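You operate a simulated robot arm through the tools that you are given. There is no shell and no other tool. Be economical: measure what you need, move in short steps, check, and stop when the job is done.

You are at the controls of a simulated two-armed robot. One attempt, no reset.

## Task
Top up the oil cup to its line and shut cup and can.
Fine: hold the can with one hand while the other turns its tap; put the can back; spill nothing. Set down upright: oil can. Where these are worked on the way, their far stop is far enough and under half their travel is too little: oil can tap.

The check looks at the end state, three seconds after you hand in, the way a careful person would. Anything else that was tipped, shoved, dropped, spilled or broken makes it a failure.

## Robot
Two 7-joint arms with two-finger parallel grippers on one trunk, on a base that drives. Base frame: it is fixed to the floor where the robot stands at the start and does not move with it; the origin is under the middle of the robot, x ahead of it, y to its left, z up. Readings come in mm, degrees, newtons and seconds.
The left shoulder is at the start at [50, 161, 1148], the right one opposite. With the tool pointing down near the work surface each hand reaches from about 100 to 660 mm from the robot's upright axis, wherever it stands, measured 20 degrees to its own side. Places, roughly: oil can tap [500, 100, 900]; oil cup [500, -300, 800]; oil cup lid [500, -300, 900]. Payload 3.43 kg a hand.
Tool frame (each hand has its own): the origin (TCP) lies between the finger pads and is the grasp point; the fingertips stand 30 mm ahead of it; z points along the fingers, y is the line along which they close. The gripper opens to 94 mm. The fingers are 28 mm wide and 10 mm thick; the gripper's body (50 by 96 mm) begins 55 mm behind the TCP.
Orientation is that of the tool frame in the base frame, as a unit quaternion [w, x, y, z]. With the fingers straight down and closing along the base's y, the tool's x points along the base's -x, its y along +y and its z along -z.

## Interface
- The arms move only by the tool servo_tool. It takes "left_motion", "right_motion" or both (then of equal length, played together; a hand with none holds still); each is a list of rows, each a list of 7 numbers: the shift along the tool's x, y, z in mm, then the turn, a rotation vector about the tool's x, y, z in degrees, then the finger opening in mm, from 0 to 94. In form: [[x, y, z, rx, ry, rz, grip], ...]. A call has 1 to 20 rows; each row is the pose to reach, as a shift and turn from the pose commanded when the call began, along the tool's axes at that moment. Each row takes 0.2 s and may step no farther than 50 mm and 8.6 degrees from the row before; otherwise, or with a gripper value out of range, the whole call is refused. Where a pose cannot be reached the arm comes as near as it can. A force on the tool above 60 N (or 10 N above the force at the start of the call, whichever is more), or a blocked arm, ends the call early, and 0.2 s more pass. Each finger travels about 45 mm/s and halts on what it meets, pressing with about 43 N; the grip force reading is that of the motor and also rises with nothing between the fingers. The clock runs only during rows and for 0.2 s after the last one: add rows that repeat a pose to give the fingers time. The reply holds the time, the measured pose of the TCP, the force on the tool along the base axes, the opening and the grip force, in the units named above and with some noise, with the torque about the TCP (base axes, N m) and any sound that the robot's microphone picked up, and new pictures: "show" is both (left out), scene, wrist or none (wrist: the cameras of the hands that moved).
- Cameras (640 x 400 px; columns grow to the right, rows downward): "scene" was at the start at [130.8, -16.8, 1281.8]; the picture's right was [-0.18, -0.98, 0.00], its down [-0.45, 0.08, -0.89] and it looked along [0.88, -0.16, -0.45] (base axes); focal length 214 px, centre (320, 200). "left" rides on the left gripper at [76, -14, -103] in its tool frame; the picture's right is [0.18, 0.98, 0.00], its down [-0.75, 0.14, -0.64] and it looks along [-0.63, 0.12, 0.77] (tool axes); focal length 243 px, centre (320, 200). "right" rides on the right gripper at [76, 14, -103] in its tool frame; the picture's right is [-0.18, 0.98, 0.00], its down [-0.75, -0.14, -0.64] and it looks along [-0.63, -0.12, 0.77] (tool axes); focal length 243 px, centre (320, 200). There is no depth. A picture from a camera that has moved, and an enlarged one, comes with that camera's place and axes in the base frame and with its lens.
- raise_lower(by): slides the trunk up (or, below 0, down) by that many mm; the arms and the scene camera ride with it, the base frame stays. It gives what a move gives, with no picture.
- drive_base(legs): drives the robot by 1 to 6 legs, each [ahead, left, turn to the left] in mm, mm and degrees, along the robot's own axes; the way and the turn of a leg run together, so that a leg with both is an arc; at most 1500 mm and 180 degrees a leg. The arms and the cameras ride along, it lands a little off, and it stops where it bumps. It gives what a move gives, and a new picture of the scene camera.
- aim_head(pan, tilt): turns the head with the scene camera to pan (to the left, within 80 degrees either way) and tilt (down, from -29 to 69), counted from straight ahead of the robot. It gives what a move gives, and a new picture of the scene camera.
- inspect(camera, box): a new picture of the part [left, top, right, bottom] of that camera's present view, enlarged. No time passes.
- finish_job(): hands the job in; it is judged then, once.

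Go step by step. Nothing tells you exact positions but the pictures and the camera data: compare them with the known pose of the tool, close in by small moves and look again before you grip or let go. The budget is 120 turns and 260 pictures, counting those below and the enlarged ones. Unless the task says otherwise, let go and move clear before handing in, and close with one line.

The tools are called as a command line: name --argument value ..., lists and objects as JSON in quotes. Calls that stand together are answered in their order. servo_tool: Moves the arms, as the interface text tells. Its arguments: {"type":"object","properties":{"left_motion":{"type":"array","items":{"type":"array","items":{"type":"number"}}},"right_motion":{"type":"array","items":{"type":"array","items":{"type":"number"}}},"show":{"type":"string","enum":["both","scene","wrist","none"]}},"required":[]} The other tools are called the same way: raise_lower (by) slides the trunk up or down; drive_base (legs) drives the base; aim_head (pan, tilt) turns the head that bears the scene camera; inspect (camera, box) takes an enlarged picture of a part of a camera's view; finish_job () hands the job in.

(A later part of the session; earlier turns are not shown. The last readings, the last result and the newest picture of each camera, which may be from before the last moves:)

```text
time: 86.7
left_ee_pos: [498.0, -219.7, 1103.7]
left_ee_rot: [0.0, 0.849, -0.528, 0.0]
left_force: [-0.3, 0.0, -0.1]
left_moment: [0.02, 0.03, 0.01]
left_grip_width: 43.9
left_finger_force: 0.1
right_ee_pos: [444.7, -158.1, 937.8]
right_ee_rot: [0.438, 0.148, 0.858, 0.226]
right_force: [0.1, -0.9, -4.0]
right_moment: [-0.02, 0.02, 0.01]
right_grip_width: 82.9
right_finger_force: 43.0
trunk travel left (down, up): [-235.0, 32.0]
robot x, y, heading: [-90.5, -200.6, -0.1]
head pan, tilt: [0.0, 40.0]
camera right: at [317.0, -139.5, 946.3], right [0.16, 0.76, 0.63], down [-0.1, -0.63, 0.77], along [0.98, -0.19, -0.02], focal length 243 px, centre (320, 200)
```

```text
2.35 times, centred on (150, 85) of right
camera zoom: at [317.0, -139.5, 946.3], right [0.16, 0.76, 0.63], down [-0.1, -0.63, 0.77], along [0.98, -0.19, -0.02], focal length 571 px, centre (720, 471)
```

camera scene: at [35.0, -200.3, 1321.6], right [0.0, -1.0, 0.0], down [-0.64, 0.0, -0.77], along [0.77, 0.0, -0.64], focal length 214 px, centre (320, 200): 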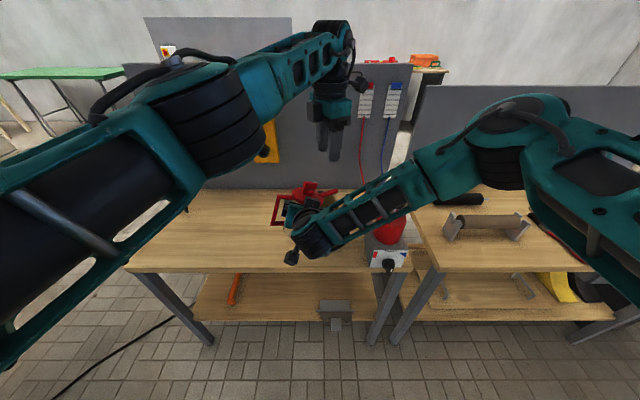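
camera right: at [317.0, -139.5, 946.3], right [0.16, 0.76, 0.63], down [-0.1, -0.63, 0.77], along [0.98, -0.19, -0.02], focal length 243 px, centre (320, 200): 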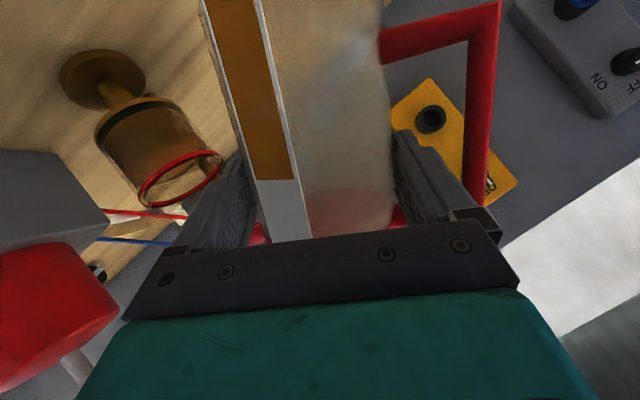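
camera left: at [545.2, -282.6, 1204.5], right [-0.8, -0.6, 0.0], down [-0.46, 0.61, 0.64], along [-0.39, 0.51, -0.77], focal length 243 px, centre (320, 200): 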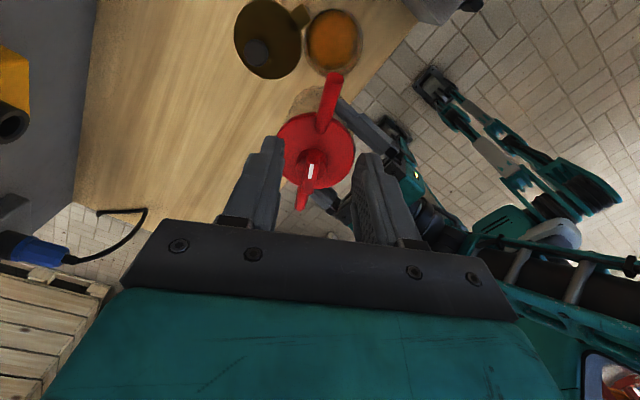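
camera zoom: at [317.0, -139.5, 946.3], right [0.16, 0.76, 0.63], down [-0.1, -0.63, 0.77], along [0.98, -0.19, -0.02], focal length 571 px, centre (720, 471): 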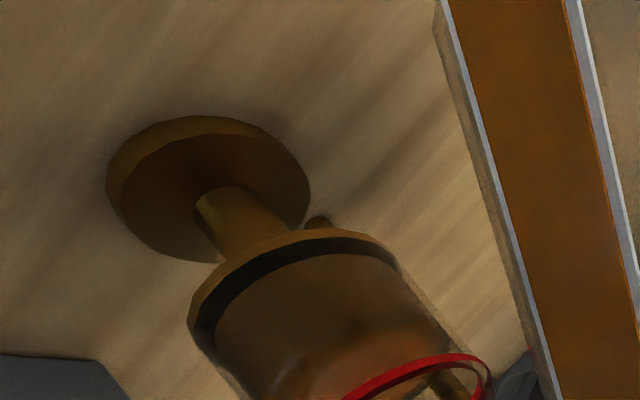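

No flow yet at 35°. I'll tilt to 45°.

servo_tool --right_motion '[[-3.4, 1.3, -2, -1.65, 2.05, 4.25, 60], [-6.8, 2.6, -3.9, -3.3, 4.1, 8.5, 60]]' --show "wrist"

inspect --camera "left" --box '[220, 0, 460, 170]'

```text
time: 87.3
left_ee_pos: [499.5, -224.1, 1102.3]
left_ee_rot: [-0.001, 0.849, -0.528, -0.001]
left_force: [0.2, -1.1, -0.5]
left_moment: [0.07, 0.0, 0.02]
left_grip_width: 44.0
left_finger_force: 0.0
right_ee_pos: [444.9, -162.4, 947.0]
right_ee_rot: [0.379, 0.184, 0.86, 0.288]
right_force: [-0.1, 0.9, -4.4]
right_moment: [-0.07, 0.06, 0.01]
right_grip_width: 83.0
right_finger_force: 42.8
trunk travel left (down, up): [-235.0, 32.0]
robot x, y, heading: [-89.7, -200.4, -0.2]
head pan, tilt: [0.0, 40.0]
camera right: at [318.9, -148.3, 969.9], right [0.22, 0.66, 0.72], down [-0.02, -0.74, 0.67], along [0.98, -0.16, -0.15], focal length 243 px, centre (320, 200)
```

right: 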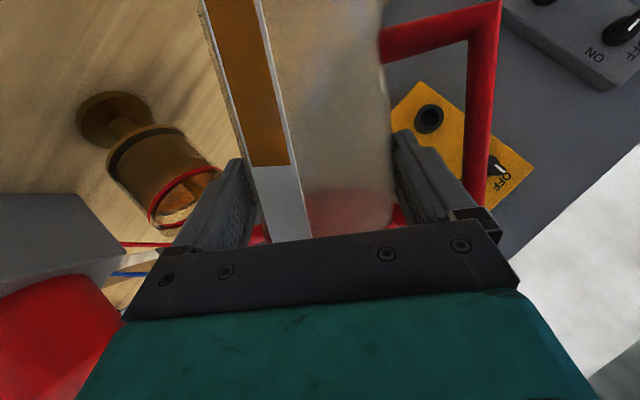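

```text
2.35 times, centred on (340, 85) of left
camera zoom: at [545.6, -285.5, 1203.8], right [-0.8, -0.6, 0.0], down [-0.46, 0.61, 0.64], along [-0.39, 0.52, -0.77], focal length 571 px, centre (273, 471)
```

zoom: 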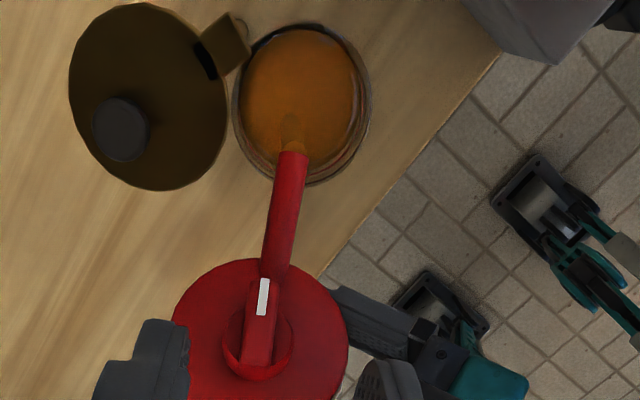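

Oil is flowing into the cup. I'll check the level closely.

inspect --camera "left" --box '[300, 0, 390, 90]'

inspect --camera "right" --box '[90, 110, 230, 240]'

```text
4.44 times, centred on (345, 45) of left
camera zoom: at [545.6, -285.5, 1203.8], right [-0.8, -0.6, 0.0], down [-0.46, 0.61, 0.64], along [-0.39, 0.52, -0.77], focal length 1078 px, centre (209, 889)
```

zoom: 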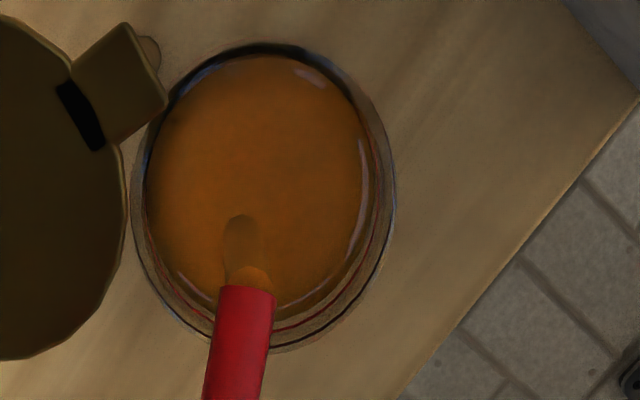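

```text
3.08 times, centred on (160, 175) of right
camera zoom: at [318.9, -148.3, 969.9], right [0.22, 0.66, 0.72], down [-0.02, -0.74, 0.67], along [0.98, -0.16, -0.15], focal length 746 px, centre (812, 277)
```

zoom: 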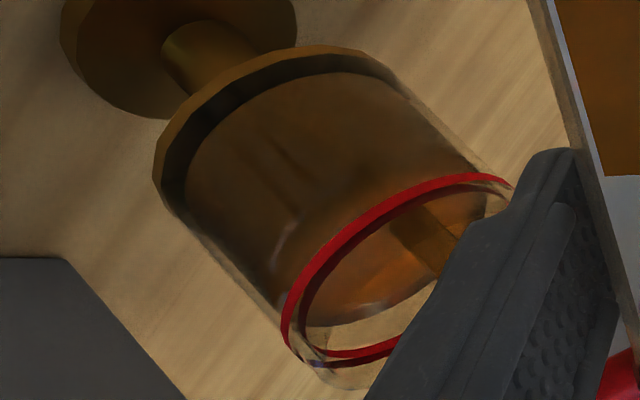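

About 11 mm still remain to the line, and the flow is brisk. I'll ease the tilt back 4° to slow it and recheck.

servo_tool --right_motion '[[2.7, -1, 1.6, 1.3, -1.65, -3.4, 60]]' --show "none"

inspect --camera "right" --box '[90, 110, 230, 240]'

inspect --camera "left" --box '[300, 0, 390, 90]'

```text
time: 87.7
left_ee_pos: [499.4, -220.4, 1103.1]
left_ee_rot: [0.0, 0.85, -0.527, 0.0]
left_force: [-0.5, -0.9, -0.3]
left_moment: [-0.01, -0.03, -0.01]
left_grip_width: 43.9
left_finger_force: 0.1
right_ee_pos: [444.1, -160.6, 942.3]
right_ee_rot: [0.411, 0.174, 0.856, 0.262]
right_force: [0.3, 0.4, -4.2]
right_moment: [-0.09, 0.07, -0.01]
right_grip_width: 83.2
right_finger_force: 43.0
trunk travel left (down, up): [-235.0, 32.0]
robot x, y, heading: [-91.3, -198.0, -0.0]
head pan, tilt: [0.0, 40.0]
```

```text
3.08 times, centred on (160, 175) of right
camera zoom: at [317.9, -141.1, 958.4], right [0.19, 0.69, 0.69], down [-0.07, -0.7, 0.72], along [0.98, -0.18, -0.08], focal length 746 px, centre (812, 277)
```

zoom: 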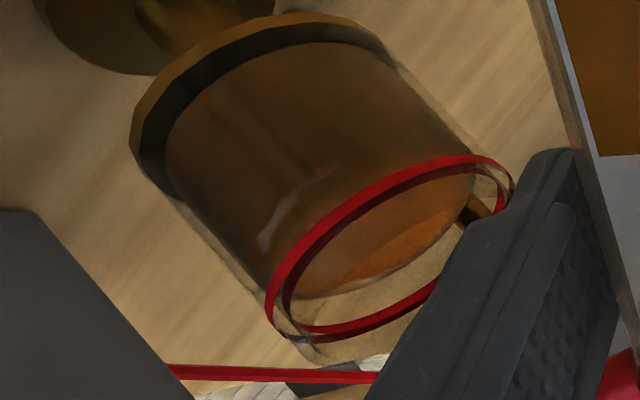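

```text
4.44 times, centred on (345, 45) of left
camera zoom: at [545.3, -282.5, 1204.5], right [-0.8, -0.6, 0.0], down [-0.46, 0.61, 0.64], along [-0.39, 0.51, -0.77], focal length 1078 px, centre (209, 889)
```

zoom: 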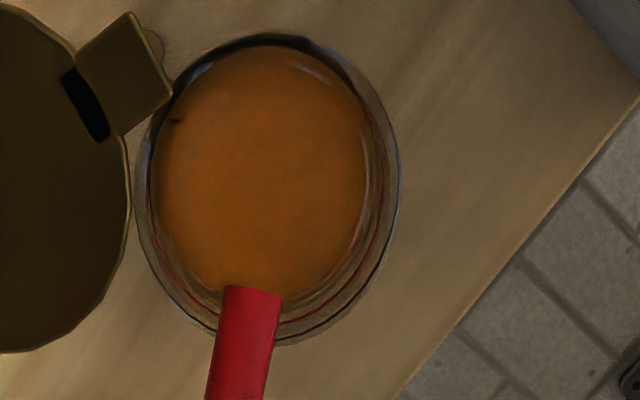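

Flow stops at 41°, with roughly 10 mm left to the line. I'll give a short pulse (tilt +4° and back) and measure from the same pose.

servo_tool --right_motion '[[-2.7, 1, -1.6, -1.3, 1.65, 3.4, 60], [0, 0, 0, 0, 0, 0, 60]]' --show "none"

inspect --camera "right" --box '[90, 110, 230, 240]'

```text
time: 88.3
left_ee_pos: [498.7, -217.6, 1103.0]
left_ee_rot: [0.0, 0.85, -0.527, 0.001]
left_force: [-1.1, -0.1, 0.2]
left_moment: [-0.02, -0.01, -0.02]
left_grip_width: 44.3
left_finger_force: 0.0
right_ee_pos: [444.4, -157.6, 943.9]
right_ee_rot: [0.411, 0.173, 0.856, 0.262]
right_force: [0.2, -0.3, -4.3]
right_moment: [-0.04, 0.06, 0.0]
right_grip_width: 82.9
right_finger_force: 42.8
right hand out of reach, approached as far as the arm can: row 1
trunk travel left (down, up): [-235.0, 32.0]
robot x, y, heading: [-92.5, -200.0, 0.3]
head pan, tilt: [0.0, 40.0]
```

```text
3.08 times, centred on (160, 175) of right
camera zoom: at [317.1, -139.5, 958.1], right [0.19, 0.7, 0.69], down [-0.07, -0.7, 0.72], along [0.98, -0.18, -0.08], focal length 746 px, centre (812, 277)
```

zoom: 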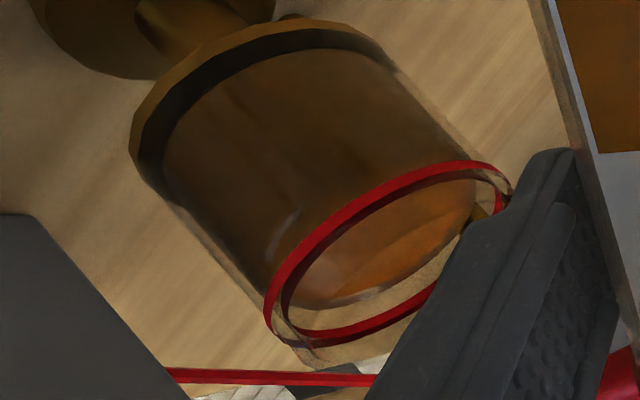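

Each pulse raises the level by about a quarter of the remaining gap. I'll do two more pulses.

servo_tool --right_motion '[[-2.7, 1, -1.6, -1.3, 1.65, 3.4, 60], [0, 0, 0, 0, 0, 0, 60], [-2.7, 1, -1.6, -1.3, 1.65, 3.4, 60], [0, 0, 0, 0, 0, 0, 60]]' --show "none"

inspect --camera "right" --box '[90, 110, 230, 240]'

inspect --camera "left" --box '[300, 0, 390, 90]'

```text
time: 89.3
left_ee_pos: [498.7, -219.4, 1103.2]
left_ee_rot: [0.0, 0.85, -0.527, 0.001]
left_force: [0.7, 0.1, -0.5]
left_moment: [-0.02, -0.04, -0.01]
left_grip_width: 43.8
left_finger_force: 0.1
right_ee_pos: [444.0, -158.9, 943.1]
right_ee_rot: [0.412, 0.172, 0.855, 0.262]
right_force: [-0.3, -0.1, -3.5]
right_moment: [-0.08, 0.01, 0.01]
right_grip_width: 83.2
right_finger_force: 42.5
right hand out of reach, approached as far as the arm can: row 1, 3
trunk travel left (down, up): [-235.0, 32.0]
robot x, y, heading: [-93.8, -200.1, -0.4]
head pan, tilt: [0.0, 40.0]
```

```text
3.08 times, centred on (160, 175) of right
camera zoom: at [317.3, -139.9, 958.2], right [0.19, 0.69, 0.69], down [-0.07, -0.7, 0.72], along [0.98, -0.18, -0.08], focal length 746 px, centre (812, 277)
```

zoom: 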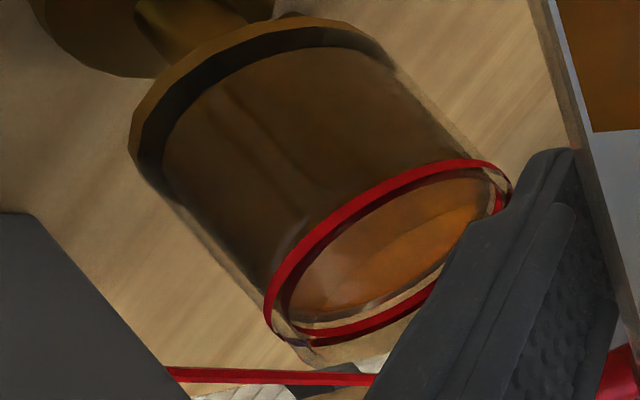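

```text
4.44 times, centred on (345, 45) of left
camera zoom: at [545.2, -281.5, 1204.7], right [-0.8, -0.6, 0.0], down [-0.46, 0.61, 0.64], along [-0.39, 0.51, -0.77], focal length 1078 px, centre (209, 889)
```

zoom: 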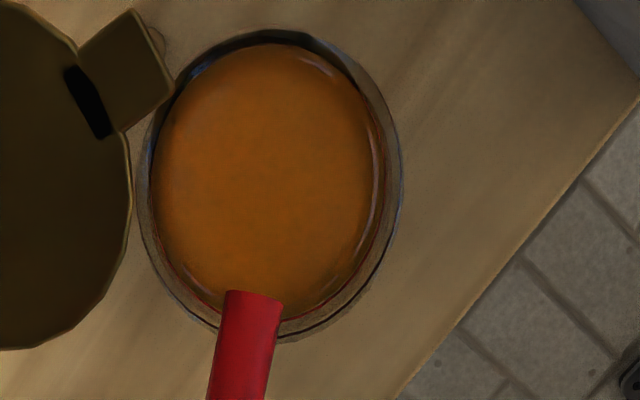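

inspect --camera "right" --box '[145, 160, 205, 230]'

```text
5.71 times, centred on (175, 195) of right
camera zoom: at [317.3, -139.9, 958.2], right [0.19, 0.69, 0.69], down [-0.07, -0.7, 0.72], along [0.98, -0.18, -0.08], focal length 1386 px, centre (1149, 229)
```

zoom: 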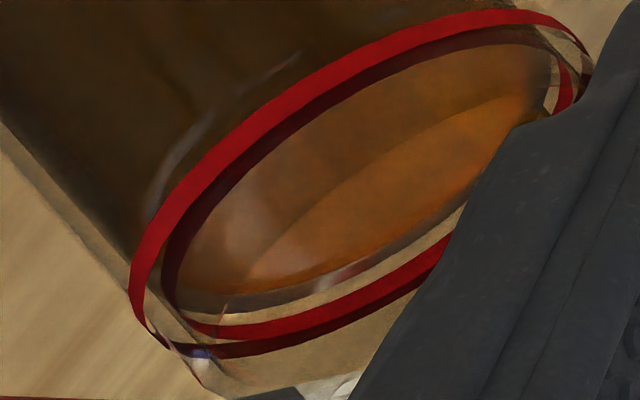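

I can't read the gap precisely from this angle. I'll tilt back to 20° (no flow), where the right camera had a full side view of the cup, and compare with the earlier picture.

servo_tool --right_motion '[[-1.5, 0, -0.5, 2.3, -2.9, -6, 60], [-3, 0, -1, 4.6, -5.7, -11.9, 60], [-4.6, 0, -1.6, 7, -8.6, -17.9, 60], [-4.6, 0, -1.6, 7, -8.6, -17.9, 60]]' --show "none"

inspect --camera "right" --box '[60, 0, 240, 160]'

inspect --camera "right" --box '[100, 80, 220, 170]'

```text
time: 90.3
left_ee_pos: [499.3, -220.9, 1103.6]
left_ee_rot: [-0.001, 0.849, -0.528, 0.001]
left_force: [0.0, -0.1, -0.1]
left_moment: [0.03, 0.0, 0.01]
left_grip_width: 44.1
left_finger_force: 0.0
right_ee_pos: [445.0, -162.0, 946.6]
right_ee_rot: [0.499, 0.083, 0.853, 0.128]
right_force: [0.6, 0.5, -5.2]
right_moment: [-0.01, 0.09, 0.02]
right_grip_width: 83.3
right_finger_force: 43.4
trunk travel left (down, up): [-235.0, 32.0]
robot x, y, heading: [-92.0, -199.1, -0.1]
head pan, tilt: [0.0, 40.0]
```

```text
2.50 times, centred on (150, 80) of right
camera zoom: at [319.1, -143.3, 935.6], right [0.1, 0.89, 0.45], down [-0.19, -0.42, 0.88], along [0.98, -0.18, 0.13], focal length 606 px, centre (745, 500)
```

zoom: 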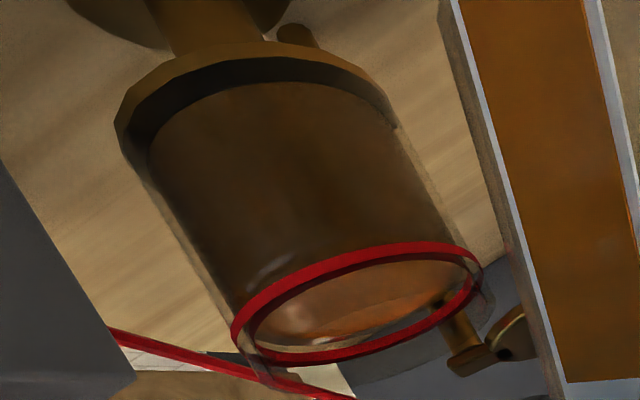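

```text
4.44 times, centred on (160, 125) of right
camera zoom: at [319.1, -143.3, 935.6], right [0.1, 0.89, 0.45], down [-0.19, -0.42, 0.88], along [0.98, -0.18, 0.13], focal length 1078 px, centre (1031, 533)
```

zoom: 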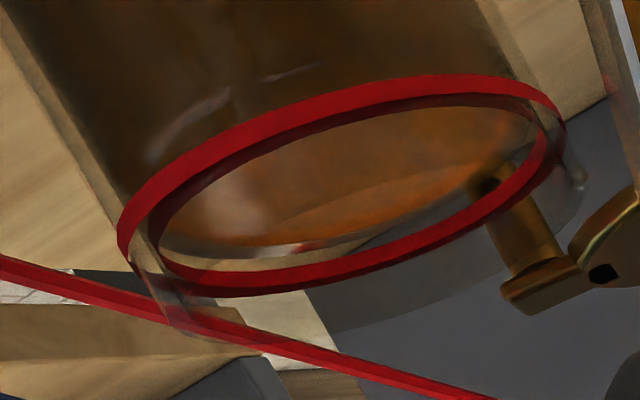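

I estimate the level at about 3 mm below the ring's centre. I'll give one more pulse from here and return to this same viewing pose.

servo_tool --right_motion '[[1.4, 0.6, 0.4, -2.3, 2.9, 6, 60], [2.8, 1.2, 0.8, -4.6, 5.7, 11.9, 60], [4.2, 1.8, 1.2, -7, 8.6, 17.9, 60], [1.2, 1.8, 0, -8.3, 10.3, 21.3, 60], [4.2, 1.8, 1.2, -7, 8.6, 17.9, 60], [2.8, 1.2, 0.8, -4.6, 5.7, 11.9, 60], [1.4, 0.6, 0.4, -2.3, 2.9, 6, 60], [0, 0, 0, 0, 0, 0, 60], [0, 0, 0, 0, 0, 0, 60]]' --show "none"

inspect --camera "right" --box '[100, 80, 220, 170]'

```text
time: 92.3
left_ee_pos: [498.7, -221.2, 1102.9]
left_ee_rot: [0.0, 0.85, -0.528, 0.0]
left_force: [0.1, 0.2, 0.6]
left_moment: [-0.02, 0.02, 0.02]
left_grip_width: 44.0
left_finger_force: 0.0
right_ee_pos: [445.5, -161.9, 946.3]
right_ee_rot: [0.499, 0.082, 0.853, 0.129]
right_force: [0.4, -0.1, -4.3]
right_moment: [-0.06, 0.07, -0.05]
right_grip_width: 83.1
right_finger_force: 42.8
trunk travel left (down, up): [-235.0, 32.0]
robot x, y, heading: [-90.9, -201.6, -0.2]
head pan, tilt: [0.0, 40.0]
```

```text
4.44 times, centred on (160, 125) of right
camera zoom: at [319.0, -143.1, 935.7], right [0.1, 0.89, 0.45], down [-0.19, -0.42, 0.88], along [0.98, -0.18, 0.13], focal length 1078 px, centre (1031, 533)
```

zoom: 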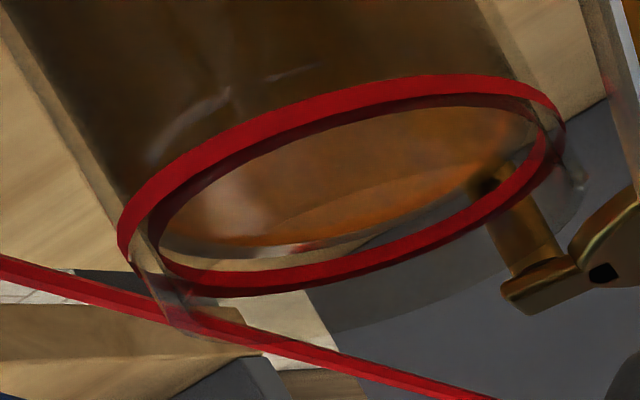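

There was no change, so the threshold has risen slightly as the can empties. I'll dwell a little longer at about 47°.

servo_tool --right_motion '[[1.4, 0.6, 0.4, -2.3, 2.9, 6, 60], [2.8, 1.2, 0.8, -4.6, 5.7, 11.9, 60], [4.2, 1.8, 1.2, -7, 8.6, 17.9, 60], [1.2, 1.8, 0, -8.3, 10.3, 21.3, 60], [0, 1.5, -0.5, -8.9, 11.1, 23, 60]]' --show "none"

inspect --camera "left" --box '[300, 0, 390, 90]'

```text
time: 93.5
left_ee_pos: [498.3, -220.6, 1102.9]
left_ee_rot: [0.0, 0.85, -0.528, 0.0]
left_force: [0.3, 0.4, 0.3]
left_moment: [-0.01, 0.0, -0.02]
left_grip_width: 44.1
left_finger_force: 0.0
right_ee_pos: [445.4, -159.7, 944.6]
right_ee_rot: [0.401, 0.182, 0.854, 0.275]
right_force: [0.1, 0.9, -2.8]
right_moment: [-0.07, 0.08, 0.0]
right_grip_width: 83.2
right_finger_force: 43.6
right hand out of reach, approached as far as the arm can: row 5
trunk travel left (down, up): [-235.0, 32.0]
robot x, y, heading: [-90.7, -199.7, -0.2]
head pan, tilt: [0.0, 40.0]
```

```text
4.44 times, centred on (345, 45) of left
camera zoom: at [545.1, -282.6, 1204.6], right [-0.8, -0.6, 0.0], down [-0.46, 0.61, 0.64], along [-0.39, 0.51, -0.77], focal length 1078 px, centre (209, 889)
```

zoom: 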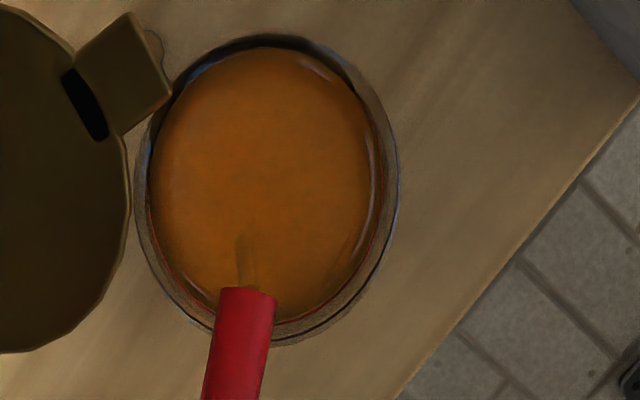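

A thin stream is flowing. I'll hold two rows and return to the viewing pose.

servo_tool --right_motion '[[0, 0, 0, 0, 0, 0, 60], [0, 0, 0, 0, 0, 0, 60], [-0.7, -0.2, -0.5, 2.5, -3.1, -6.5, 60], [-1.5, -0.5, -1.1, 5.1, -6.3, -13.1, 60], [-2.2, -0.7, -1.6, 7.6, -9.4, -19.6, 60], [-2.2, -0.7, -1.6, 7.6, -9.4, -19.6, 60]]' --show "none"

inspect --camera "right" --box '[100, 80, 220, 170]'

```text
time: 94.9
left_ee_pos: [498.4, -220.8, 1102.5]
left_ee_rot: [0.0, 0.849, -0.528, 0.0]
left_force: [0.2, 0.4, -1.0]
left_moment: [0.03, 0.0, 0.0]
left_grip_width: 44.0
left_finger_force: 0.1
right_ee_pos: [445.9, -163.0, 949.7]
right_ee_rot: [0.499, 0.082, 0.853, 0.128]
right_force: [-0.1, -0.2, -4.2]
right_moment: [-0.06, 0.04, 0.03]
right_grip_width: 83.0
right_finger_force: 42.8
trunk travel left (down, up): [-235.0, 32.0]
robot x, y, heading: [-89.3, -201.2, -0.2]
head pan, tilt: [0.0, 40.0]
```

```text
4.44 times, centred on (160, 125) of right
camera zoom: at [318.7, -144.4, 938.3], right [0.1, 0.89, 0.45], down [-0.19, -0.42, 0.88], along [0.98, -0.18, 0.13], focal length 1078 px, centre (1031, 533)
```

zoom: 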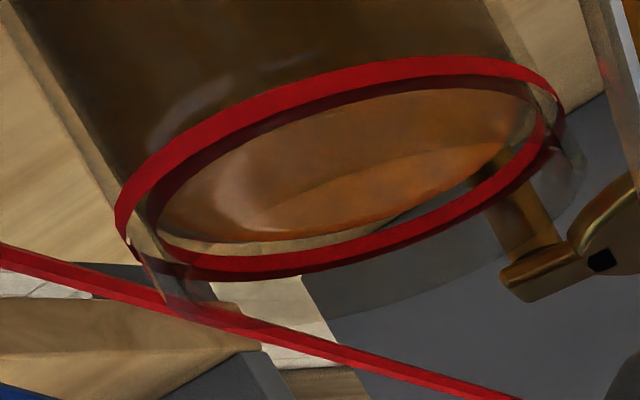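

The level now sits at the ring line. I'll bring the can upright over the cup and move the left hand back above the tap.

servo_tool --right_motion '[[-2, -3.3, 1, 1.6, -2, -4.3, 60], [-4.1, -6.6, 2, 3.3, -4.1, -8.5, 60], [-6.1, -10, 3, 4.9, -6.1, -12.8, 60], [-8.2, -13.3, 4, 6.6, -8.2, -17.1, 60], [-8.2, -13.3, 4, 6.6, -8.2, -17.1, 60]]' --left_motion '[[0, 0, 0, 0, 0, 0, 44], [-12, 0, 0, 0, 0, 0, 44], [-25, -1, 1, 0, 0, 0, 44], [-38, -2, 2, 0, 0, 0, 44], [-51.2, -2.1, 2, 0, 0, 0, 44]]' --show "none"

inspect --camera "left" --box '[200, 20, 440, 220]'

inspect --camera "right" --box '[60, 0, 240, 120]'

```text
time: 96.1
left_ee_pos: [477.2, -173.0, 1100.7]
left_ee_rot: [0.0, 0.849, -0.528, 0.0]
left_force: [-0.7, -0.2, 0.4]
left_moment: [0.02, -0.01, 0.01]
left_grip_width: 44.0
left_finger_force: 0.1
right_ee_pos: [452.5, -177.4, 950.2]
right_ee_rot: [0.565, -0.008, 0.825, -0.002]
right_force: [-0.4, 0.4, -3.9]
right_moment: [0.0, 0.06, 0.0]
right_grip_width: 82.8
right_finger_force: 42.5
trunk travel left (down, up): [-235.0, 32.0]
robot x, y, heading: [-89.7, -202.2, 0.2]
head pan, tilt: [0.0, 40.0]
```

```text
2.00 times, centred on (320, 120) of left
camera zoom: at [524.9, -235.2, 1202.2], right [-0.8, -0.6, 0.0], down [-0.46, 0.61, 0.64], along [-0.39, 0.51, -0.77], focal length 485 px, centre (320, 360)
```

zoom: 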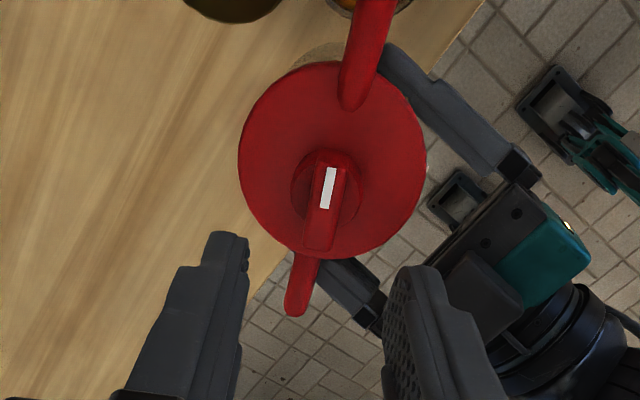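

```text
3.33 times, centred on (150, 60) of right
camera zoom: at [329.4, -165.4, 915.5], right [0.05, 0.99, 0.16], down [-0.33, -0.13, 0.94], along [0.94, -0.1, 0.32], focal length 809 px, centre (887, 667)
```

zoom: 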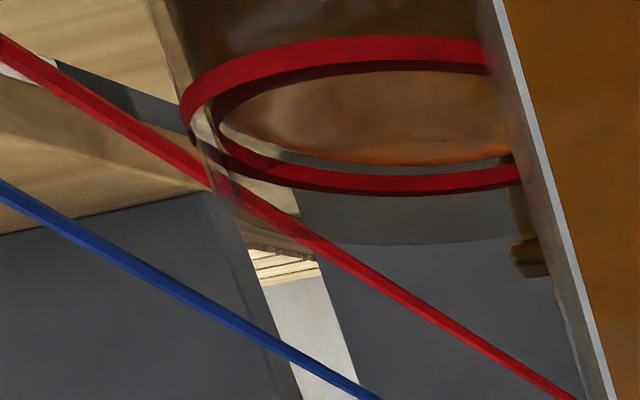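

The can is upright and the fingers align with the tap bar. I'll descend and grip it.

servo_tool --left_motion '[[1, 0.5, 20, 0, 0, 0, 44], [2, 0.5, 45, 0, 0, 0, 44], [2, 0.5, 62, 0, 0, 0, 44], [2, 0.5, 62, 0, 0, 0, 30], [2, 0.5, 62, 0, 0, 0, 15], [2, 0.5, 62, 0, 0, 0, 0], [2, 0.5, 62, 0, 0, 0, 0]]' --show "none"

inspect --camera "left" --box '[200, 20, 440, 220]'

```text
time: 97.7
left_ee_pos: [478.3, -178.1, 1038.5]
left_ee_rot: [0.001, 0.849, -0.529, -0.002]
left_force: [-12.3, -3.5, 2.8]
left_moment: [-0.23, 0.66, 0.07]
left_grip_width: 12.8
left_finger_force: 42.8
right_ee_pos: [453.9, -177.8, 951.1]
right_ee_rot: [0.567, -0.009, 0.824, -0.001]
right_force: [12.8, 2.9, -7.8]
right_moment: [-0.09, 0.62, 0.05]
right_grip_width: 83.1
right_finger_force: 42.8
trunk travel left (down, up): [-235.0, 32.0]
robot x, y, heading: [-91.7, -197.2, -0.2]
head pan, tilt: [0.0, 40.0]
```

```text
2.00 times, centred on (320, 120) of left
camera zoom: at [525.5, -239.0, 1141.0], right [-0.8, -0.6, 0.0], down [-0.46, 0.61, 0.64], along [-0.39, 0.51, -0.77], focal length 485 px, centre (320, 360)
```

zoom: 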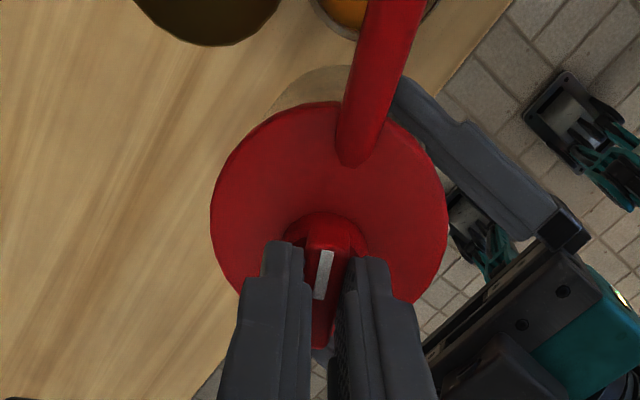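

The bar is gripped. I'll turn it back counter-clockwise (shut) in stages, checking reach and force.

servo_tool --left_motion '[[-1, 1, 0, 0, 0, -6, 0], [-1, 1.5, 0, 0, 0, -12, 0], [-1, 1.5, 0, 0, 0, -18, 0], [-1, 1.5, 0, 0, 0, -24, 0], [-1, 1.5, 0, 0, 0, -30, 0], [-1, 1.5, 0, 0, 0, -36, 0], [-1, 1.5, 0, 0, 0, -36, 0]]' --show "none"

inspect --camera "left" --box '[200, 0, 440, 200]'

```text
time: 99.3
left_ee_pos: [479.8, -175.5, 1039.5]
left_ee_rot: [-0.001, 0.972, -0.237, 0.001]
left_force: [11.9, 0.1, 0.7]
left_moment: [0.01, 0.33, -0.03]
left_grip_width: 12.3
left_finger_force: 43.4
right_ee_pos: [452.6, -177.6, 948.5]
right_ee_rot: [0.565, -0.008, 0.825, -0.001]
right_force: [-12.2, -0.8, -2.5]
right_moment: [-0.03, -1.47, 0.06]
right_grip_width: 82.9
right_finger_force: 43.0
trunk travel left (down, up): [-235.0, 32.0]
robot x, y, heading: [-91.5, -198.9, -0.1]
head pan, tilt: [0.0, 40.0]
```

```text
2.00 times, centred on (320, 100) of left
camera zoom: at [552.8, -197.3, 1140.8], right [-0.29, -0.96, 0.0], down [-0.74, 0.22, 0.64], along [-0.61, 0.19, -0.77], focal length 485 px, centre (320, 400)
```

zoom: 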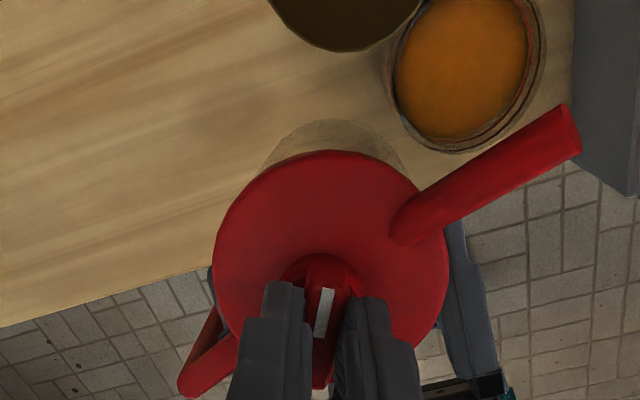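

servo_tool --left_motion '[[1, -0.5, 0, 0, 0, -6, 0], [1, -0.5, 0, 0, 0, -12, 0], [1, -0.5, 0, 0, 0, -18, 0], [1, -0.5, 0, 0, 0, -24, 0], [1, -0.5, 0, 0, 0, -30, 0], [1, -0.5, 0, 0, 0, -36, 0], [1, -0.5, 0, 0, 0, -36, 0]]' --show "none"

inspect --camera "left" --box '[200, 0, 440, 200]'

```text
time: 100.9
left_ee_pos: [480.2, -174.8, 1038.9]
left_ee_rot: [-0.002, 0.997, 0.074, 0.001]
left_force: [7.6, 11.4, 2.9]
left_moment: [0.42, -0.6, -0.03]
left_grip_width: 12.1
left_finger_force: 43.6
right_ee_pos: [452.3, -179.8, 950.2]
right_ee_rot: [0.565, -0.008, 0.825, -0.001]
right_force: [-6.2, -12.6, -7.7]
right_moment: [0.59, 0.14, -0.26]
right_grip_width: 83.1
right_finger_force: 42.6
trunk travel left (down, up): [-235.0, 32.0]
robot x, y, heading: [-89.0, -198.0, -0.1]
head pan, tilt: [0.0, 40.0]
```

```text
2.00 times, centred on (320, 100) of left
camera zoom: at [552.8, -149.3, 1140.6], right [0.33, -0.94, 0.0], down [-0.72, -0.25, 0.64], along [-0.61, -0.21, -0.77], focal length 485 px, centre (320, 400)
```

zoom: 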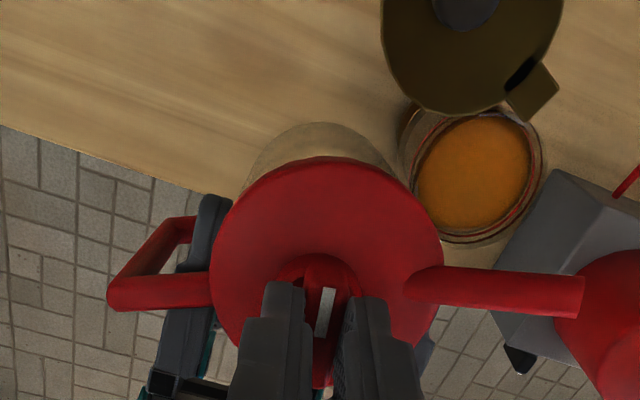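

servo_tool --left_motion '[[-0.5, 0.5, 0, 0, 0, -6, 0], [-0.5, 1, 0, 0, 0, -12, 0], [-0.5, 1, 0, 0, 0, -17, 0], [-0.5, 1, 0, 0, 0, -17, 0]]' --show "none"

inspect --camera "left" --box '[200, 0, 440, 200]'

```text
time: 101.9
left_ee_pos: [479.9, -174.0, 1038.4]
left_ee_rot: [-0.001, 0.976, 0.22, 0.002]
left_force: [1.5, 22.2, 6.0]
left_moment: [1.01, -0.36, -1.2]
left_grip_width: 12.5
left_finger_force: 42.9
right_ee_pos: [453.9, -178.2, 949.1]
right_ee_rot: [0.565, -0.007, 0.825, -0.003]
right_force: [-2.0, -22.1, -11.0]
right_moment: [1.02, 0.46, 0.62]
right_grip_width: 83.0
right_finger_force: 43.3
trunk travel left (down, up): [-235.0, 32.0]
robot x, y, heading: [-89.8, -198.0, -0.2]
head pan, tilt: [0.0, 40.0]
```

```text
2.00 times, centred on (320, 100) of left
camera zoom: at [542.1, -129.7, 1140.5], right [0.59, -0.81, 0.0], down [-0.62, -0.45, 0.64], along [-0.52, -0.37, -0.77], focal length 485 px, centre (320, 400)
```

zoom: 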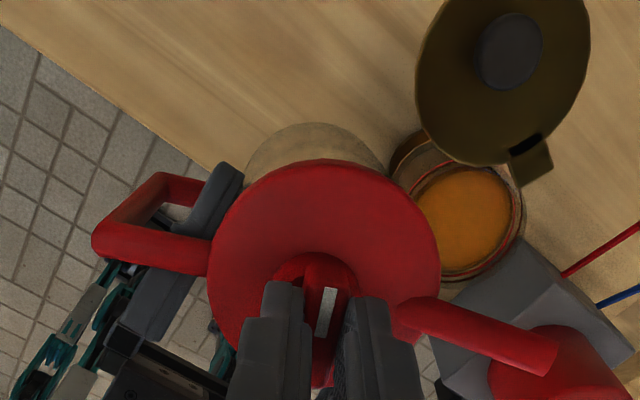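

The torque rose to 1.2 N·m at about 92° from the spout, so the tap is against its shut stop. I'll release it and raise the left hand away.

servo_tool --left_motion '[[0, 0, 0, 0, 0, 1, 12], [0, 0, 0, 0, 0, 1, 25], [0, 0, 0, 0, 0, 1, 40], [0, 0, -40, 0, 0, 1, 44], [0, 0, -80, 0, 0, 1, 44], [0, 0, -120, 0, 0, 1, 44], [0, 0, -150, 0, 0, 1, 44]]' --show "none"

inspect --camera "left" --box '[220, 0, 420, 160]'

inspect --camera "scene" --box '[260, 130, 380, 240]'

```text
time: 103.5
left_ee_pos: [479.6, -177.0, 1188.6]
left_ee_rot: [0.0, 0.978, 0.211, 0.0]
left_force: [-0.5, 0.9, -0.1]
left_moment: [-0.02, -0.02, 0.02]
left_grip_width: 44.0
left_finger_force: 0.1
right_ee_pos: [453.2, -178.2, 950.6]
right_ee_rot: [0.566, -0.009, 0.824, -0.001]
right_force: [0.5, -0.3, -3.7]
right_moment: [-0.01, 0.06, -0.04]
right_grip_width: 83.1
right_finger_force: 42.8
trunk travel left (down, up): [-235.0, 32.0]
robot x, y, heading: [-90.3, -196.8, 0.0]
head pan, tilt: [0.0, 40.0]
```

```text
2.50 times, centred on (320, 80) of left
camera zoom: at [542.7, -133.0, 1290.2], right [0.57, -0.82, 0.0], down [-0.63, -0.44, 0.64], along [-0.53, -0.37, -0.77], focal length 606 px, centre (320, 500)
```

zoom: 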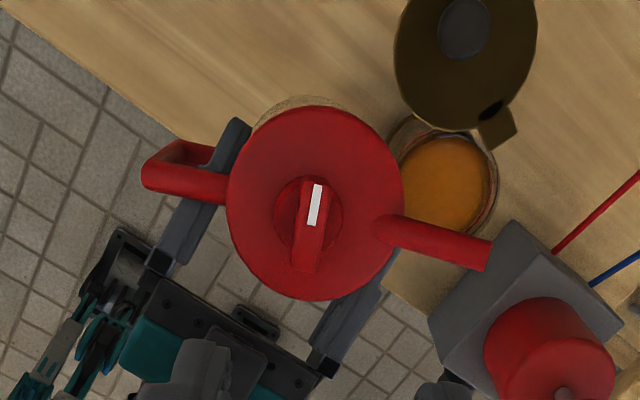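

```text
3.64 times, centred on (320, 185) of scene
camera zoom: at [34.7, -200.6, 1321.6], right [0.0, -1.0, 0.0], down [-0.64, 0.0, -0.77], along [0.77, 0.0, -0.64], focal length 780 px, centre (320, 254)
```

zoom: 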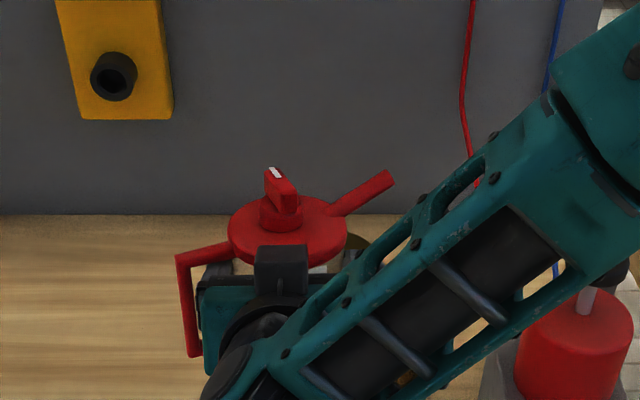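

The tap is shut, perpendicular to the spout as at the start. I'll drive the can back to its place, left first and then forward.

drive_base --legs '[[0, 227, 0], [70, 0, 0]]'

raise_lower --by -60

```text
time: 106.7
left_ee_pos: [549.7, 47.8, 1189.0]
left_ee_rot: [0.0, 0.977, 0.211, -0.001]
left_force: [0.0, 0.6, -0.4]
left_moment: [0.02, 0.01, 0.0]
left_grip_width: 44.1
left_finger_force: 0.1
right_ee_pos: [522.1, 48.3, 949.5]
right_ee_rot: [0.565, -0.008, 0.825, -0.001]
right_force: [0.5, -0.1, -4.3]
right_moment: [0.01, 0.12, -0.01]
right_grip_width: 83.0
right_finger_force: 43.0
trunk travel left (down, up): [-235.0, 32.0]
robot x, y, heading: [-23.0, 25.1, -0.1]
head pan, tilt: [0.0, 40.0]
camera scene: at [105.1, 25.5, 1321.4], right [0.0, -1.0, 0.0], down [-0.64, 0.0, -0.77], along [0.77, 0.0, -0.64], focal length 214 px, centre (320, 200)
```

scene: 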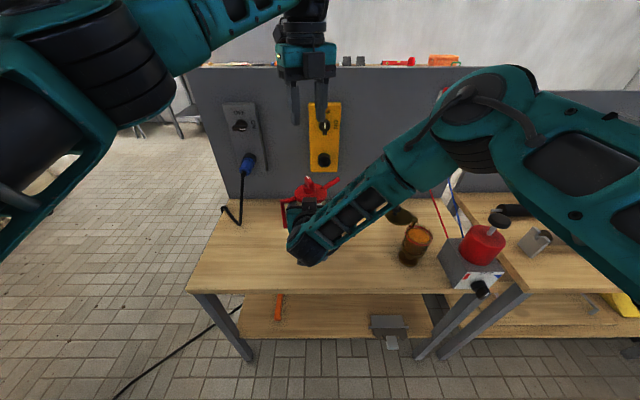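

```text
time: 107.7
left_ee_pos: [548.3, 49.5, 1128.9]
left_ee_rot: [0.0, 0.978, 0.211, -0.001]
left_force: [0.6, -0.3, 0.7]
left_moment: [0.02, -0.01, 0.0]
left_grip_width: 44.1
left_finger_force: 0.0
right_ee_pos: [521.8, 48.0, 889.4]
right_ee_rot: [0.565, -0.008, 0.825, -0.001]
right_force: [0.4, -0.8, -4.0]
right_moment: [-0.01, 0.12, -0.01]
right_grip_width: 83.1
right_finger_force: 43.0
trunk travel left (down, up): [-175.0, 92.0]
robot x, y, heading: [-21.8, 23.1, -0.3]
head pan, tilt: [0.0, 40.0]
```

servo_tool --right_motion '[[13.7, 0, 6.1, 0, 0, 0, 60], [27.4, 0, 12.2, 0, 0, 0, 60], [41, 0, 18.3, 0, 0, 0, 60], [54.8, 0, 24.4, 0, 0, 0, 60], [54.8, 0, 24.4, 0, 0, 0, 60]]' --show "scene"

inspect --camera "right" --box '[160, 0, 540, 240]'

inspect --camera "scene" --box '[370, 180, 460, 260]'

```text
time: 108.9
left_ee_pos: [548.0, 48.7, 1129.8]
left_ee_rot: [0.0, 0.978, 0.211, 0.0]
left_force: [-0.1, 0.1, 0.0]
left_moment: [-0.04, -0.03, 0.0]
left_grip_width: 44.2
left_finger_force: 0.0
right_ee_pos: [525.3, 46.4, 833.7]
right_ee_rot: [0.568, -0.008, 0.823, -0.002]
right_force: [1.1, 0.2, 8.0]
right_moment: [0.06, -0.62, 0.04]
right_grip_width: 83.0
right_finger_force: 42.1
trunk travel left (down, up): [-175.0, 92.0]
robot x, y, heading: [-21.8, 23.2, -0.0]
head pan, tilt: [0.0, 40.0]
camera scene: at [103.1, 25.4, 1261.9], right [0.0, -1.0, 0.0], down [-0.64, 0.0, -0.77], along [0.77, 0.0, -0.64], focal length 214 px, centre (320, 200)
```

scene: 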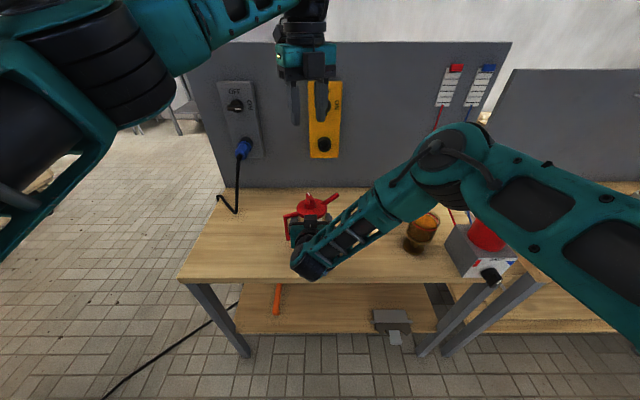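

```text
1.67 times, centred on (350, 120) of right
camera zoom: at [402.9, 59.2, 797.6], right [0.05, 0.99, 0.16], down [-0.33, -0.13, 0.93], along [0.94, -0.1, 0.32], focal length 404 px, centre (270, 333)
```

zoom: 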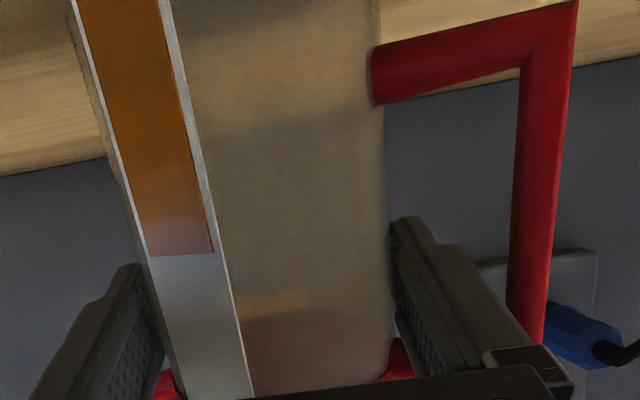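

```text
5.00 times, centred on (415, 220) of scene
camera zoom: at [103.1, 25.4, 1261.9], right [0.0, -1.0, 0.0], down [-0.64, 0.0, -0.77], along [0.77, 0.0, -0.64], focal length 1072 px, centre (-155, 100)
```

zoom: 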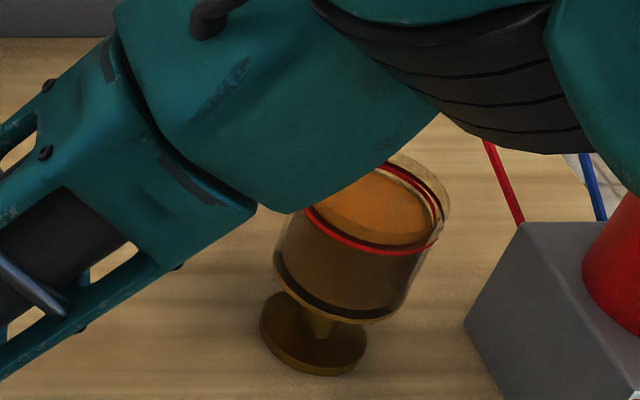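

The can's base is touching the table (force reversed at z≈834). I'll open the fingers and then lower the hand slightly to centre the finger in the handle loop.

servo_tool --right_motion '[[-2, 0, -0.8, 0, 0, 0, 70], [-2, 0, -0.8, 0, 0, 0, 84], [-2, 0, -0.8, 0, 0, 0, 94], [-2, 0, -0.8, 0, 0, 0, 94], [5, 0, 2, 0, 0, 0, 94], [10, 0, 4, 0, 0, 0, 94], [10, 0, 4, 0, 0, 0, 94]]' --show "wrist"

inspect --camera "scene" --box '[265, 170, 365, 280]'

inspect --camera "left" --box '[200, 0, 440, 200]'

```text
time: 110.5
left_ee_pos: [549.4, 49.0, 1128.5]
left_ee_rot: [0.0, 0.978, 0.21, 0.0]
left_force: [0.2, 0.8, -0.2]
left_moment: [0.0, 0.01, -0.02]
left_grip_width: 43.9
left_finger_force: 0.1
right_ee_pos: [524.7, 46.7, 819.7]
right_ee_rot: [0.566, -0.009, 0.824, -0.001]
right_force: [-0.4, 1.3, 0.9]
right_moment: [0.01, 0.04, 0.04]
right_grip_width: 94.0
right_finger_force: 0.1
trunk travel left (down, up): [-175.0, 92.0]
robot x, y, heading: [-25.4, 25.3, -0.3]
head pan, tilt: [0.0, 40.0]
camera right: at [401.6, 59.3, 785.3], right [0.05, 0.99, 0.16], down [-0.33, -0.13, 0.94], along [0.94, -0.1, 0.31], focal length 243 px, centre (320, 200)
```

right: 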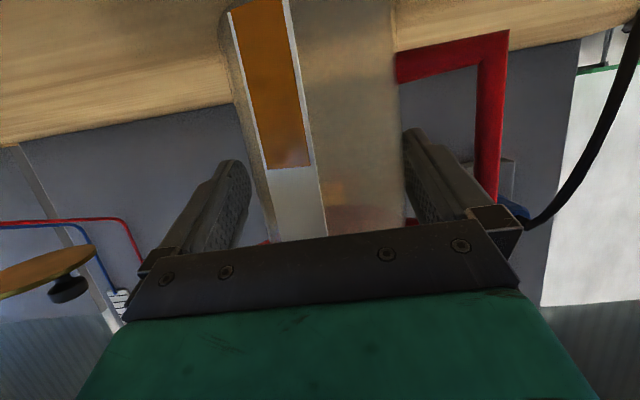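

```text
3.64 times, centred on (315, 225) of scene
camera zoom: at [103.8, 25.6, 1261.6], right [0.0, -1.0, 0.0], down [-0.64, 0.0, -0.77], along [0.77, 0.0, -0.64], focal length 780 px, centre (338, 109)
```

zoom: 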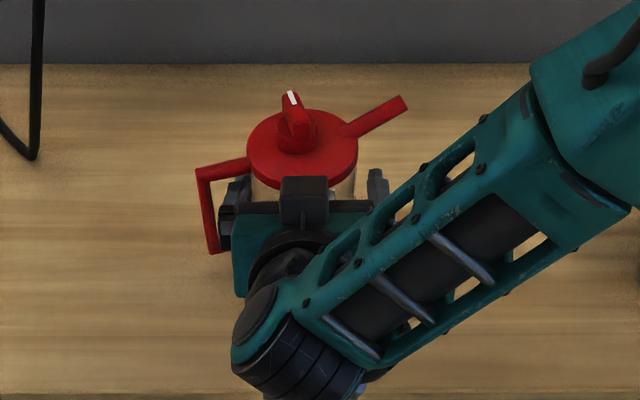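

```text
2.00 times, centred on (320, 100) of left
camera zoom: at [611.9, 92.9, 1230.0], right [0.57, -0.82, 0.0], down [-0.63, -0.44, 0.64], along [-0.53, -0.37, -0.77], focal length 485 px, centre (320, 400)
```

zoom: 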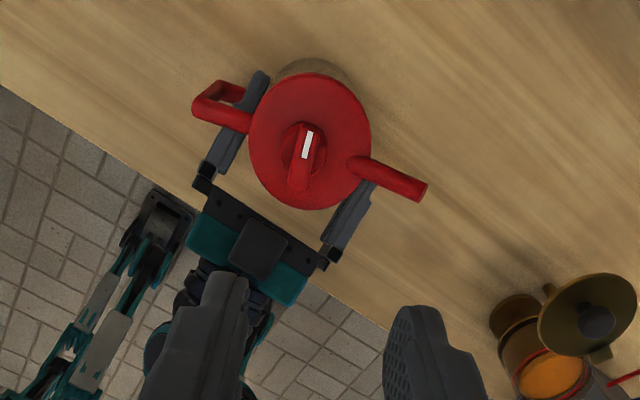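

The can stands free and upright at its place. I'll withdraw the right hand straight back along the fingers.

servo_tool --right_motion '[[0, 0, -15, 0, 0, 0, 94], [0, 0, -30, 0, 0, 0, 94], [0, 0, -50, 0, 0, 0, 94], [0, 0, -75, 0, 0, 0, 94], [0, 0, -100, 0, 0, 0, 94], [0, 0, -120, 0, 0, 0, 94]]' --show "scene"

inspect --camera "left" --box '[200, 0, 440, 200]'

```text
time: 111.9
left_ee_pos: [549.9, 47.8, 1129.2]
left_ee_rot: [0.0, 0.978, 0.21, 0.0]
left_force: [-0.5, 0.0, -0.6]
left_moment: [0.07, 0.02, 0.02]
left_grip_width: 44.2
left_finger_force: 0.0
right_ee_pos: [413.9, 46.6, 862.7]
right_ee_rot: [0.566, -0.008, 0.824, -0.001]
right_force: [0.4, -0.2, -0.3]
right_moment: [0.02, 0.0, 0.0]
right_grip_width: 94.0
right_finger_force: 0.2
trunk travel left (down, up): [-175.0, 92.0]
robot x, y, heading: [-26.4, 25.7, -0.5]
head pan, tilt: [0.0, 40.0]
camera scene: at [103.7, 25.5, 1261.6], right [0.0, -1.0, 0.0], down [-0.64, 0.0, -0.77], along [0.77, 0.0, -0.64], focal length 214 px, centre (320, 200)
```

scene: 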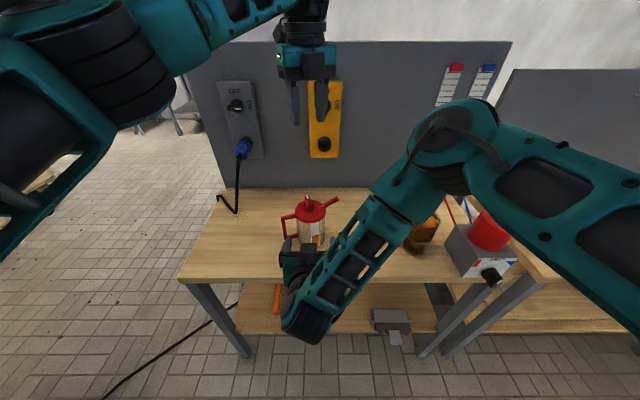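

```text
2.00 times, centred on (320, 100) of left
camera zoom: at [611.9, 92.8, 1230.1], right [0.57, -0.82, 0.0], down [-0.63, -0.44, 0.64], along [-0.53, -0.37, -0.77], focal length 485 px, centre (320, 400)
```

zoom: 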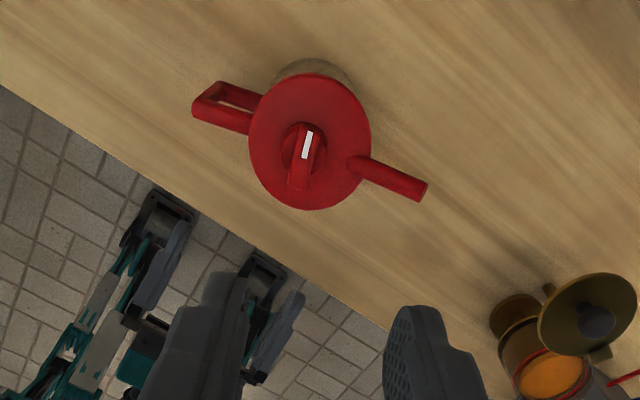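

The can is untouched by the withdrawal. I'll turn the right hand back to pointing down and raise it, to go and close the cup lid.

servo_tool --right_motion '[[-14, -6, -7, 0, 7.8, 0, 94], [-28, -13, -14, 0, 15.6, 0, 80], [-42, -20, -21, 0, 23.3, 0, 60], [-56, -26, -28, 0, 31.1, 0, 50], [-70, -33, -35, 0, 38.9, 0, 50], [-84, -40, -42, 0, 46.7, 0, 50], [-98, -46, -49, 0, 54.4, 0, 50], [-112, -53, -56, 0, 62.2, 0, 50], [-125.6, -60, -63.5, 0, 69, 0, 50], [-125.6, -60, -63.5, 0, 69, 0, 50]]' --show "none"

```text
time: 114.1
left_ee_pos: [548.3, 47.6, 1128.6]
left_ee_rot: [-0.001, 0.978, 0.211, 0.0]
left_force: [-0.6, 0.4, -0.9]
left_moment: [0.02, 0.01, 0.0]
left_grip_width: 44.5
left_finger_force: 0.1
right_ee_pos: [399.2, -13.0, 1003.3]
right_ee_rot: [-0.002, -0.006, 1.0, -0.006]
right_force: [0.9, -0.3, 0.2]
right_moment: [-0.02, 0.02, 0.03]
right_grip_width: 49.7
right_finger_force: 0.2
trunk travel left (down, up): [-175.0, 92.0]
robot x, y, heading: [-22.2, 28.4, -0.1]
head pan, tilt: [0.0, 40.0]
```

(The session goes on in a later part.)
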